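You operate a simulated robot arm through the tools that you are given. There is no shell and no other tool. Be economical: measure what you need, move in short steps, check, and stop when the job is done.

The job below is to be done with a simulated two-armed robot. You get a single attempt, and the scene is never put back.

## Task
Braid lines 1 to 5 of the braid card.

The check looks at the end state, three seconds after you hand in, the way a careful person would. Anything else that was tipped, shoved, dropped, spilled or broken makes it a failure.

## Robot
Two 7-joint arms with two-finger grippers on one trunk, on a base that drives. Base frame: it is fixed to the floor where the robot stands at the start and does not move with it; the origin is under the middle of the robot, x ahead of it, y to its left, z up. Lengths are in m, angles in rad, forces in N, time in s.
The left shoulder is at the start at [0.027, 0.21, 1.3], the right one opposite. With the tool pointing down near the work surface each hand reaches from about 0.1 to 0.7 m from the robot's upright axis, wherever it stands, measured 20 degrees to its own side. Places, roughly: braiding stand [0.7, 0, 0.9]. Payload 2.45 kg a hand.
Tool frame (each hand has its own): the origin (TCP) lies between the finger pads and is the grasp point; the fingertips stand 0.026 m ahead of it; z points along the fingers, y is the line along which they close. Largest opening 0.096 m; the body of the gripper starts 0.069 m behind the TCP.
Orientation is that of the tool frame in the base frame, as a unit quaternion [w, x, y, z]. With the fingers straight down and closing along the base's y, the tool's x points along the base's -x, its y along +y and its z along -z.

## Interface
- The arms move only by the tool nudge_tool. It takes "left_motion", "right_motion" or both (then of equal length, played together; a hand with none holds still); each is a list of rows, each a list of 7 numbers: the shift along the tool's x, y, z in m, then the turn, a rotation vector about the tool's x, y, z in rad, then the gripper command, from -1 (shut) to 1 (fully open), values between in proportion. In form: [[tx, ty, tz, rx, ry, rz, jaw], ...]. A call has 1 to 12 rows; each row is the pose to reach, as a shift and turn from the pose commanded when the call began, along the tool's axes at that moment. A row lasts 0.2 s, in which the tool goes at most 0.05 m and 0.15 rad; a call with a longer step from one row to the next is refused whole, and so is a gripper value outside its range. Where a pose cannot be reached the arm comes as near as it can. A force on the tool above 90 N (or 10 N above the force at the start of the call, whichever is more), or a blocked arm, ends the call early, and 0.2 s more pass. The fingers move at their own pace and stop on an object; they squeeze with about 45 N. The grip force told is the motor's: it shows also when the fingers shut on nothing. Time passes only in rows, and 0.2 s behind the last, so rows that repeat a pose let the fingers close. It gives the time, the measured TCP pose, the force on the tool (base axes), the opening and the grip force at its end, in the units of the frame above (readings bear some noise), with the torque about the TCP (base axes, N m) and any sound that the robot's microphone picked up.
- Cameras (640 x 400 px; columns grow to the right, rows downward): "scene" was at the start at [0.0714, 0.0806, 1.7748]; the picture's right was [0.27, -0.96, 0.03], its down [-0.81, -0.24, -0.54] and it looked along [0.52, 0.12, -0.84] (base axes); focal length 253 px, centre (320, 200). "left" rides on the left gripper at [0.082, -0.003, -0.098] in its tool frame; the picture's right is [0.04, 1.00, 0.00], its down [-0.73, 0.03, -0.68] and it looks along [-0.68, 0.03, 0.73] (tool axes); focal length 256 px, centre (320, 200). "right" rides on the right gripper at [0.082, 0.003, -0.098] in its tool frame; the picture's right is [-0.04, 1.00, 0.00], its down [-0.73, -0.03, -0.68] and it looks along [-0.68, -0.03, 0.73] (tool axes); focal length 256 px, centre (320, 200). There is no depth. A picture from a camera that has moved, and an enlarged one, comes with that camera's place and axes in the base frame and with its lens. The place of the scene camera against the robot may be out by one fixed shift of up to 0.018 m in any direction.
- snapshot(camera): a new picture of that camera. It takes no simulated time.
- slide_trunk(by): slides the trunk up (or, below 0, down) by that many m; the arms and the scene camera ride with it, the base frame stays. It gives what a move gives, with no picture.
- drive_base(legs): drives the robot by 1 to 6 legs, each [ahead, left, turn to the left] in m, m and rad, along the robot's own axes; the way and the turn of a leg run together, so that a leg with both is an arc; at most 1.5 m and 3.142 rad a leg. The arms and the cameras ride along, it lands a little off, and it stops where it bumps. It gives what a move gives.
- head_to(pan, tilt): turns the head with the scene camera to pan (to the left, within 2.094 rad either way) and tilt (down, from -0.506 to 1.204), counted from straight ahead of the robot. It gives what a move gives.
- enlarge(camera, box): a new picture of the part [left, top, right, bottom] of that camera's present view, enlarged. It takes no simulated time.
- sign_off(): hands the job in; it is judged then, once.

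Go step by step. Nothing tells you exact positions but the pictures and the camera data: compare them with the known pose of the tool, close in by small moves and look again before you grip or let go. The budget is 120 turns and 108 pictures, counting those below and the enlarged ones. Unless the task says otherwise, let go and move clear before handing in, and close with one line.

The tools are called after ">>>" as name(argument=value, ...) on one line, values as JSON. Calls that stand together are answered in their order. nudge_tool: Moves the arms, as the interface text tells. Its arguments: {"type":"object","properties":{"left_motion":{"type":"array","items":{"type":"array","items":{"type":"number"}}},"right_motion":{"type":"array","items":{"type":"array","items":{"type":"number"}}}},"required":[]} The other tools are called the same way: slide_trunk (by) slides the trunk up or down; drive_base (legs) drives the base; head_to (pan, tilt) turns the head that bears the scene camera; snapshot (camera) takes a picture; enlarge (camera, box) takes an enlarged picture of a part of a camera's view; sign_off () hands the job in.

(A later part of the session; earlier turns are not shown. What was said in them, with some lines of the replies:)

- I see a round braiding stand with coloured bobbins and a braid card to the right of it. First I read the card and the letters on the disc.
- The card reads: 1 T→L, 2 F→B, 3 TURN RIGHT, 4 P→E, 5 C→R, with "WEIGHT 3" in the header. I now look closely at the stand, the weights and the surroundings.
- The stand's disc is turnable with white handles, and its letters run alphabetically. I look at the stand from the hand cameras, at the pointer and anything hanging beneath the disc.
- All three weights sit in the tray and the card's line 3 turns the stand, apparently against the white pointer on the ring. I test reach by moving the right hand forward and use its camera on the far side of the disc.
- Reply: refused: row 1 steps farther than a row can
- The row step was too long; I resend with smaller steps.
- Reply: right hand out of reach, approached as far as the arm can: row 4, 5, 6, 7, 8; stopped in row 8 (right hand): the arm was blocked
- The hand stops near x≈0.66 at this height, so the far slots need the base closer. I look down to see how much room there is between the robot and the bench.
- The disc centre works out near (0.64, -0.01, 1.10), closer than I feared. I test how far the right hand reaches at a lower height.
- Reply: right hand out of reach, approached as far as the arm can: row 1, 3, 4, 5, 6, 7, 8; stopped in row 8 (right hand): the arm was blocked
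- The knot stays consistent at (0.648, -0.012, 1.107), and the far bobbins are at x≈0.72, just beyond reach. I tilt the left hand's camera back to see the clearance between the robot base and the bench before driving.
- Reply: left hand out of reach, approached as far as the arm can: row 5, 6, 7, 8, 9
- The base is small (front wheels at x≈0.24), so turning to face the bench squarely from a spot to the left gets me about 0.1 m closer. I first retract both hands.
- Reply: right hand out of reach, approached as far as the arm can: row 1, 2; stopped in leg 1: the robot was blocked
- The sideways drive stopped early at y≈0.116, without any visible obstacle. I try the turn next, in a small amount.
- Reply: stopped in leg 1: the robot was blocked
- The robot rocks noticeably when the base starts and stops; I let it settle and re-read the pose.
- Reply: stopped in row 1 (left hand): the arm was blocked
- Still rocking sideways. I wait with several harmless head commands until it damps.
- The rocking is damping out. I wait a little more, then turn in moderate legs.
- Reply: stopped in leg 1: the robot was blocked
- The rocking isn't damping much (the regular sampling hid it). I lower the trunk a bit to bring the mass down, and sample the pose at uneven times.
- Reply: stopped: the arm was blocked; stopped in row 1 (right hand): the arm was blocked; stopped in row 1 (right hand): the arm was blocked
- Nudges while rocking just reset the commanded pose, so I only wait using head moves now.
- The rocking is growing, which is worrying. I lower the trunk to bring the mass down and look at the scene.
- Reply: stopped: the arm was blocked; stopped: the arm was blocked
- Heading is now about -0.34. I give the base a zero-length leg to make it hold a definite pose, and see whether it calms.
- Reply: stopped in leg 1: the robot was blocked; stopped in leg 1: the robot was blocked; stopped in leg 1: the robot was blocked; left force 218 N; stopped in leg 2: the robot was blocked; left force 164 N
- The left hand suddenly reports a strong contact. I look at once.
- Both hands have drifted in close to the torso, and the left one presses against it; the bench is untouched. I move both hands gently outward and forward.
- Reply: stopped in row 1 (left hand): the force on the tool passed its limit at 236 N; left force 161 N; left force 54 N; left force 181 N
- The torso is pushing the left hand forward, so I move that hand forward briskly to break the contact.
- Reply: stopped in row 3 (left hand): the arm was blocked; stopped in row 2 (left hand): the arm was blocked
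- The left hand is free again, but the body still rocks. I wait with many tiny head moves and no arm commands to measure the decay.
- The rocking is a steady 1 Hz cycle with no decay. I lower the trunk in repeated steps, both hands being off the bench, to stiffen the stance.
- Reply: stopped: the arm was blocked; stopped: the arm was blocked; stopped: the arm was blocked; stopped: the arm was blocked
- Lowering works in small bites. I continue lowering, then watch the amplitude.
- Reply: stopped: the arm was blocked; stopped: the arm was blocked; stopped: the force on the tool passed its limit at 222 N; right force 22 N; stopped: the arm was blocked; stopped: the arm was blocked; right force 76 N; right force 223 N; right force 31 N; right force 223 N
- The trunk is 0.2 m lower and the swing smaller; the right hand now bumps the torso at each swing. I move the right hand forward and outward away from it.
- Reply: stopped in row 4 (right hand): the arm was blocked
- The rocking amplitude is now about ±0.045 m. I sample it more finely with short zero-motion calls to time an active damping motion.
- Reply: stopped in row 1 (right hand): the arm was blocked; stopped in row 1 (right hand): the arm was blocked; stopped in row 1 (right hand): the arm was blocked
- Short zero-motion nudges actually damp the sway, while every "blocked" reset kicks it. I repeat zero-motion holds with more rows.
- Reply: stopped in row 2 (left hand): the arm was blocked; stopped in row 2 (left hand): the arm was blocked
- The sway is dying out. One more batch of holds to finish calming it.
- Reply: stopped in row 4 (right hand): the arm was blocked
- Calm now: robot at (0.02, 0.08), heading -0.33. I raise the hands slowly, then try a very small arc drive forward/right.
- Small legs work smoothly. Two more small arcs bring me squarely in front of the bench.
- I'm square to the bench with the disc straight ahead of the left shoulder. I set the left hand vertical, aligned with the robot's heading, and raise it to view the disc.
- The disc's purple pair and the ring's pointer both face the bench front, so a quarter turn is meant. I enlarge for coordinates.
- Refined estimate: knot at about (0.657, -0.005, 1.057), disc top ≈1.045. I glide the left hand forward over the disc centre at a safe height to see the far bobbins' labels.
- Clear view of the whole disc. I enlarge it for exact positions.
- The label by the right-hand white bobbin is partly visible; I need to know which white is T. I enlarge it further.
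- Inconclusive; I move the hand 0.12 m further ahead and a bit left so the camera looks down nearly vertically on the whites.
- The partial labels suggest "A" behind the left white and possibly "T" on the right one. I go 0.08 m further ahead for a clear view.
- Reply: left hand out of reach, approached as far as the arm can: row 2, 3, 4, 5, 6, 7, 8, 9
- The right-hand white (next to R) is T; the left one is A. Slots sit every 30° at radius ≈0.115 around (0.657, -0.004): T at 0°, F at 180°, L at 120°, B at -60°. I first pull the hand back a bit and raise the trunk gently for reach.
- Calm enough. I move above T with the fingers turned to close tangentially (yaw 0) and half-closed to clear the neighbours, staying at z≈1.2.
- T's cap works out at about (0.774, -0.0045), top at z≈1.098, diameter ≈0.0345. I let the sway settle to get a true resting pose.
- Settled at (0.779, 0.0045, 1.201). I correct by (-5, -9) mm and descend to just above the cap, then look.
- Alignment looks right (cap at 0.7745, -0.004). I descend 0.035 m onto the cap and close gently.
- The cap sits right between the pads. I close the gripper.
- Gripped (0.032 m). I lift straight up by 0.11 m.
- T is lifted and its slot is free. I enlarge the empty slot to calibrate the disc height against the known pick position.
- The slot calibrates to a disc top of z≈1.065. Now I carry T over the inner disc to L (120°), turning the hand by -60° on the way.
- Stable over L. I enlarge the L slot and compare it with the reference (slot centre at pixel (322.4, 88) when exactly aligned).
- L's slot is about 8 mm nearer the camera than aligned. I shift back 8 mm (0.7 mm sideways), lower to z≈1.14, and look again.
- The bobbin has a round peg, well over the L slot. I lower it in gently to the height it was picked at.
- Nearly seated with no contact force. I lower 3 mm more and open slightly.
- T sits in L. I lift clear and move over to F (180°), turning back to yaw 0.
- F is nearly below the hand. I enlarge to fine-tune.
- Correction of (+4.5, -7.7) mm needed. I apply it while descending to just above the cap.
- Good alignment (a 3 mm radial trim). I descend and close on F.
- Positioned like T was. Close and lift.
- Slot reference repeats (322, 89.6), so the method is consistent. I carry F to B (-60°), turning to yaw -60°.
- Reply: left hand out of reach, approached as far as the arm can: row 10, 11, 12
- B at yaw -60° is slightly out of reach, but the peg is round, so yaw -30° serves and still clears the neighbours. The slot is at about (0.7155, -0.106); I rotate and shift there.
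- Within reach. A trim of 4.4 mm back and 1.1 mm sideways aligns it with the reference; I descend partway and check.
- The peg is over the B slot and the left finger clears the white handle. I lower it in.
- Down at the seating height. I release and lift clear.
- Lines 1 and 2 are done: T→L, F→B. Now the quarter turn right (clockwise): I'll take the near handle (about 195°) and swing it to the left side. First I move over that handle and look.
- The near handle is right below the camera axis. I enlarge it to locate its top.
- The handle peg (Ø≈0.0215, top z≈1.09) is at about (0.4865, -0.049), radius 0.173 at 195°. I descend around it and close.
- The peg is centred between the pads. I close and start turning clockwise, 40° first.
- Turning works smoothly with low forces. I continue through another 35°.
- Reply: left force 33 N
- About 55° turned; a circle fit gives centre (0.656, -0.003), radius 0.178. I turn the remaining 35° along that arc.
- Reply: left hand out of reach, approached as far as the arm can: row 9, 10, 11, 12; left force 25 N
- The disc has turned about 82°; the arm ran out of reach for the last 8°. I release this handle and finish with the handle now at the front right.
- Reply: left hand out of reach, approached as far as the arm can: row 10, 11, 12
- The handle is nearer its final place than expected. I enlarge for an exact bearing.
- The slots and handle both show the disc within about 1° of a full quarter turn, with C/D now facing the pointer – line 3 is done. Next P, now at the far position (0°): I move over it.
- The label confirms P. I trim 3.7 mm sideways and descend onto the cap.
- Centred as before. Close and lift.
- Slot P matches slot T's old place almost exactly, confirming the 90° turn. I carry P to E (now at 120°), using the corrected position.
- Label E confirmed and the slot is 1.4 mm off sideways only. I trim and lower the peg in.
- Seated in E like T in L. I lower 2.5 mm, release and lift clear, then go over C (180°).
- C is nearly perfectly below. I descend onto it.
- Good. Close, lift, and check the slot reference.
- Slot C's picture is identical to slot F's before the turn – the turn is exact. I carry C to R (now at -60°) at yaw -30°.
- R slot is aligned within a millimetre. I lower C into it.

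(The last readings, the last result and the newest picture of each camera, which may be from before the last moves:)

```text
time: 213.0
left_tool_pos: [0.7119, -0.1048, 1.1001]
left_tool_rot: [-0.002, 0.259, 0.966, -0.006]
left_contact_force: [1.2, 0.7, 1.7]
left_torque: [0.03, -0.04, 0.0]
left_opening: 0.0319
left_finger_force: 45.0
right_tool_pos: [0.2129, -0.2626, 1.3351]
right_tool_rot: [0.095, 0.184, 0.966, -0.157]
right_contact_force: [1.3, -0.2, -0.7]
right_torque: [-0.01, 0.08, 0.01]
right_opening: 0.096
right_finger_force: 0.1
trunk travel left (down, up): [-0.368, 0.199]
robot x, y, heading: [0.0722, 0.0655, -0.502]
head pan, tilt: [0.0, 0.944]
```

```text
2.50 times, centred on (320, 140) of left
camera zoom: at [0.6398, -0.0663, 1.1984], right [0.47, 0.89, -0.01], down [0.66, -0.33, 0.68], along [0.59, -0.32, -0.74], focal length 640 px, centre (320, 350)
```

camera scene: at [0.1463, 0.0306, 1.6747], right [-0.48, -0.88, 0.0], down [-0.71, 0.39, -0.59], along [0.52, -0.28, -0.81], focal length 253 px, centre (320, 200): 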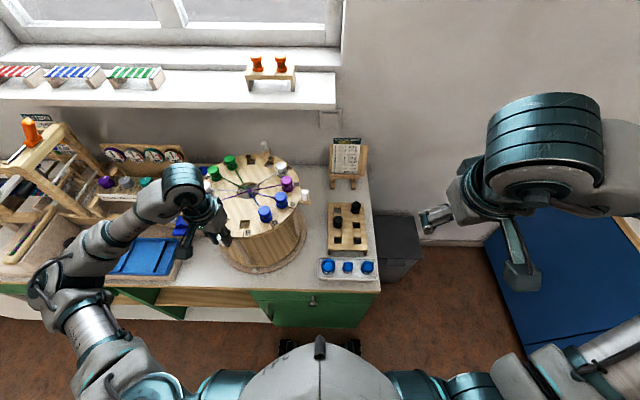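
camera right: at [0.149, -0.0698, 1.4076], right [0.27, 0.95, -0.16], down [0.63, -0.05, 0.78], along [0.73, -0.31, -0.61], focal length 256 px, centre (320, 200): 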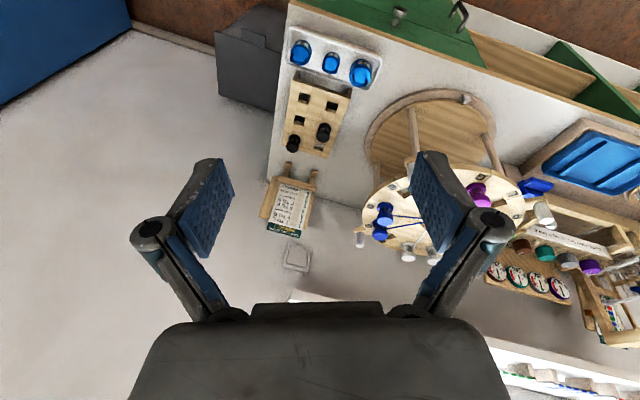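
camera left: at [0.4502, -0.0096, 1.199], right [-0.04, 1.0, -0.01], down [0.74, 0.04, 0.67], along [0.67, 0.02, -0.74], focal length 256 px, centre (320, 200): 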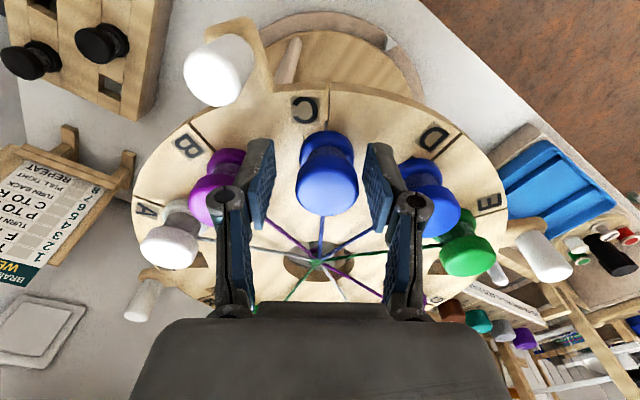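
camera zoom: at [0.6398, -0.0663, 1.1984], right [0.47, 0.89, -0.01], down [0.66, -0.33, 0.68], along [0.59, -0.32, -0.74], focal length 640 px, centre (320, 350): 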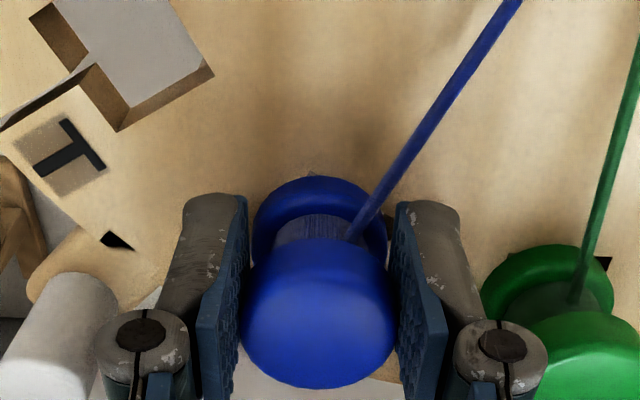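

Seated. I release, lift clear, draw the hand back away from the disc, and inspect everything.

>>> nudge_tool(left_motion=[[0, 0, 0.001, 0, 0, 0, -1], [0, 0, 0.001, 0, 0, 0, -0.3], [0, 0, 0.001, 0, 0, 0, 0.0], [0, 0, 0.001, 0, 0, 0, 0.04], [0, 0, 0.001, 0, 0, 0, 0.04]])

>>> nudge_tool(left_motion=[[0, 0, -0.004, 0, 0, 0, 0.04], [0, 0, -0.013, 0, 0, 0, 0.04], [0, 0, -0.027, 0, 0, 0, 0.04], [0, 0, -0.045, 0, 0, 0, 0.04], [0, 0, -0.063, 0, 0, 0, 0.04], [0, 0, -0.081, 0, 0, 0, 0.04], [0, 0, -0.096, 0, 0, 0, 0.04], [0, 0, -0.107, 0, 0, 0, 0.04], [0, 0, -0.112, 0, 0, 0, 0.04], [0, 0, -0.112, 0, 0, 0, 0.04]])

>>> nudge_tool(left_motion=[[0.006, 0, -0.002, 0, 0, 0, 0.04], [0.02, 0.001, -0.006, 0, 0, 0, 0.04], [0.045, 0.002, -0.012, 0, 0, 0, 0.04], [0.078, 0.004, -0.02, 0, 0, 0, 0.04], [0.114, 0.006, -0.03, 0, 0, 0, 0.04], [0.15, 0.008, -0.04, 0, 0, 0, 0.04], [0.186, 0.01, -0.05, 0, 0, 0, 0.04], [0.22, 0.012, -0.06, 0, 0, 0, 0.04], [0.25, 0.014, -0.068, 0, 0, 0, 0.04], [0.275, 0.016, -0.074, 0, 0, 0, 0.04], [0.293, 0.018, -0.078, 0, 0, 0, 0.04], [0.3, 0.02, -0.08, 0, 0, 0, 0.04]])

>>> nudge_tool(left_motion=[[0, 0, 0, 0, 0, 0, 0.04], [0, 0, 0, 0, 0, 0, 0.04], [0, 0, 0, 0, 0, 0, 0.04], [0, 0, 0, 0, 0, 0, 0.04]])

>>> snapshot(camera="left")

>>> snapshot(camera="scene")

```text
time: 214.2
left_tool_pos: [0.7137, -0.1059, 1.0998]
left_tool_rot: [-0.003, 0.259, 0.966, -0.007]
left_contact_force: [-0.2, -0.4, 0.4]
left_torque: [0.02, 0.01, -0.02]
left_opening: 0.0501
left_finger_force: 0.0
right_tool_pos: [0.2133, -0.2624, 1.3355]
right_tool_rot: [0.094, 0.185, 0.966, -0.156]
right_contact_force: [-0.3, 0.0, 0.3]
right_torque: [-0.02, 0.01, -0.03]
right_opening: 0.096
right_finger_force: 0.0
trunk travel left (down, up): [-0.368, 0.199]
robot x, y, heading: [0.0703, 0.064, -0.505]
head pan, tilt: [0.0, 0.944]
```

```text
time: 216.4
left_tool_pos: [0.7139, -0.1043, 1.2109]
left_tool_rot: [-0.002, 0.26, 0.966, -0.006]
left_contact_force: [-0.3, 0.5, -0.6]
left_torque: [0.01, -0.03, -0.01]
left_opening: 0.05
left_finger_force: 0.0
right_tool_pos: [0.213, -0.2633, 1.3353]
right_tool_rot: [0.095, 0.185, 0.965, -0.157]
right_contact_force: [0.2, 0.1, 0.3]
right_torque: [0.0, 0.04, -0.01]
right_opening: 0.0959
right_finger_force: 0.0
trunk travel left (down, up): [-0.368, 0.199]
robot x, y, heading: [0.0727, 0.0615, -0.503]
head pan, tilt: [0.0, 0.944]
```

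```text
time: 219.0
left_tool_pos: [0.4652, 0.064, 1.2916]
left_tool_rot: [-0.004, 0.259, 0.966, -0.007]
left_contact_force: [-0.1, -1.1, 0.4]
left_torque: [0.01, 0.01, 0.01]
left_opening: 0.0498
left_finger_force: 0.1
right_tool_pos: [0.2134, -0.261, 1.3352]
right_tool_rot: [0.096, 0.185, 0.965, -0.157]
right_contact_force: [0.7, -0.5, 1.3]
right_torque: [0.0, -0.02, -0.01]
right_opening: 0.0959
right_finger_force: 0.1
trunk travel left (down, up): [-0.368, 0.199]
robot x, y, heading: [0.0751, 0.0676, -0.497]
head pan, tilt: [0.0, 0.944]
```

```text
time: 220.0
left_tool_pos: [0.465, 0.0649, 1.2895]
left_tool_rot: [-0.002, 0.259, 0.966, -0.007]
left_contact_force: [-0.3, -0.1, -0.5]
left_torque: [0.01, 0.03, 0.02]
left_opening: 0.0499
left_finger_force: 0.1
right_tool_pos: [0.2143, -0.2627, 1.3356]
right_tool_rot: [0.094, 0.184, 0.966, -0.157]
right_contact_force: [-0.7, -0.7, 0.0]
right_torque: [0.0, 0.01, -0.02]
right_opening: 0.0961
right_finger_force: 0.1
trunk travel left (down, up): [-0.368, 0.199]
robot x, y, heading: [0.0745, 0.0665, -0.498]
head pan, tilt: [0.0, 0.944]
```

```text
17 pictures are left
camera left: at [0.3924, 0.1032, 1.3892], right [0.47, 0.89, -0.02], down [0.66, -0.33, 0.68], along [0.59, -0.33, -0.74], focal length 256 px, centre (320, 200)
```

left: 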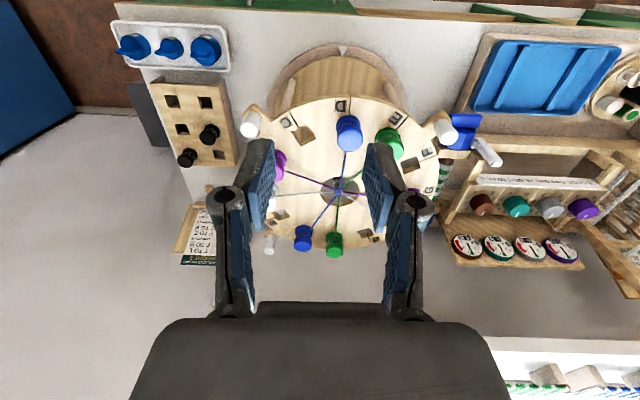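

```text
16 pictures are left
camera scene: at [0.1547, 0.0251, 1.674], right [-0.48, -0.88, 0.0], down [-0.71, 0.39, -0.58], along [0.51, -0.28, -0.81], focal length 253 px, centre (320, 200)
```

scene: 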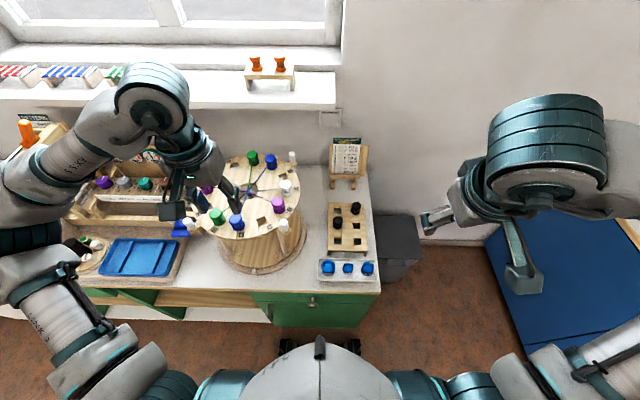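

All lines carried out. I draw the hand further back and take a last close look at the disc and surroundings.

>>> nudge_tool(left_motion=[[0.005, 0, -0.002, 0, 0, 0, 0.04], [0.02, 0.001, -0.006, 0, 0, 0, 0.04], [0.042, 0.002, -0.01, 0, 0, 0, 0.04], [0.066, 0.003, -0.015, 0, 0, 0, 0.04], [0.09, 0.004, -0.02, 0, 0, 0, 0.04], [0.11, 0.005, -0.025, 0, 0, 0, 0.04], [0.125, 0.006, -0.03, 0, 0, 0, 0.04], [0.13, 0.006, -0.03, 0, 0, 0, 0.04], [0.13, 0.006, -0.03, 0, 0, 0, 0.04], [0.13, 0.006, -0.03, 0, 0, 0, 0.04]])

>>> enlarge(camera="scene", box=[170, 130, 320, 290])

>>> enlarge(camera="left", box=[230, 60, 470, 260])

```text
time: 222.2
left_tool_pos: [0.3547, 0.1362, 1.3204]
left_tool_rot: [-0.003, 0.258, 0.966, -0.008]
left_contact_force: [0.4, 0.2, 0.3]
left_torque: [0.0, 0.03, -0.01]
left_opening: 0.0498
left_finger_force: 0.1
right_tool_pos: [0.2136, -0.2611, 1.3357]
right_tool_rot: [0.095, 0.185, 0.965, -0.158]
right_contact_force: [0.2, -0.4, -0.5]
right_torque: [0.02, -0.01, -0.01]
right_opening: 0.096
right_finger_force: 0.0
trunk travel left (down, up): [-0.368, 0.199]
robot x, y, heading: [0.0704, 0.0688, -0.502]
head pan, tilt: [0.0, 0.944]
```

```text
2.50 times, centred on (245, 210) of scene
camera zoom: at [0.154, 0.0257, 1.6741], right [-0.48, -0.88, 0.0], down [-0.71, 0.39, -0.58], along [0.51, -0.28, -0.81], focal length 634 px, centre (508, 175)
```

zoom: 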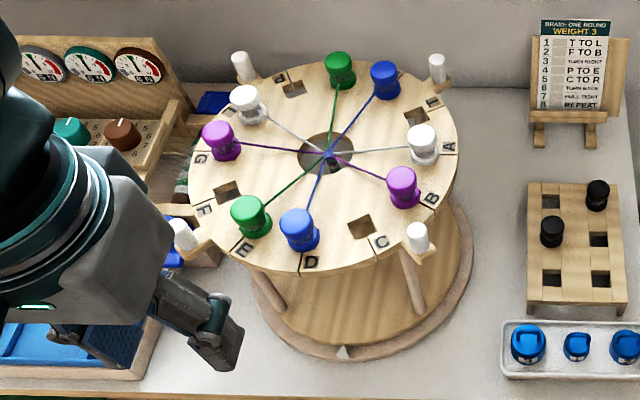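

```text
2.00 times, centred on (350, 160) of left
camera zoom: at [0.2822, 0.1747, 1.4201], right [0.47, 0.89, -0.02], down [0.66, -0.33, 0.68], along [0.59, -0.33, -0.74], focal length 512 px, centre (260, 280)
```

zoom: 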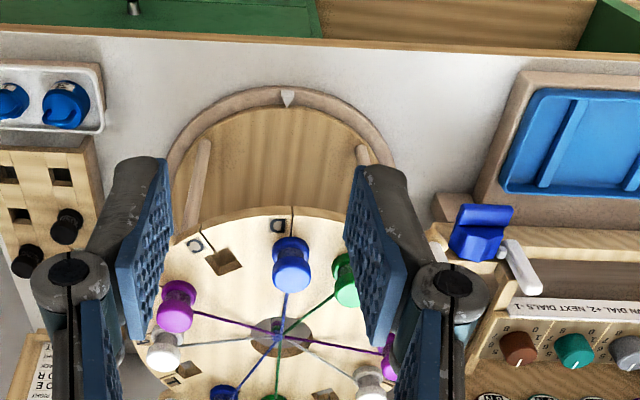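

The disc stands a quarter turn right. White is in L, purple in B, green in E and blue in R; all bobbins are upright and nothing else has moved. I hand in.

>>> sign_off()

```text
The job is handed in.
```

I braided lines 1 to 5 of the card: T to L, F to B, a quarter turn right, P to E and C to R; both hands are clear. I took the card's "WEIGHT 3" as a heading, not one of those lines, so no weight was hung.
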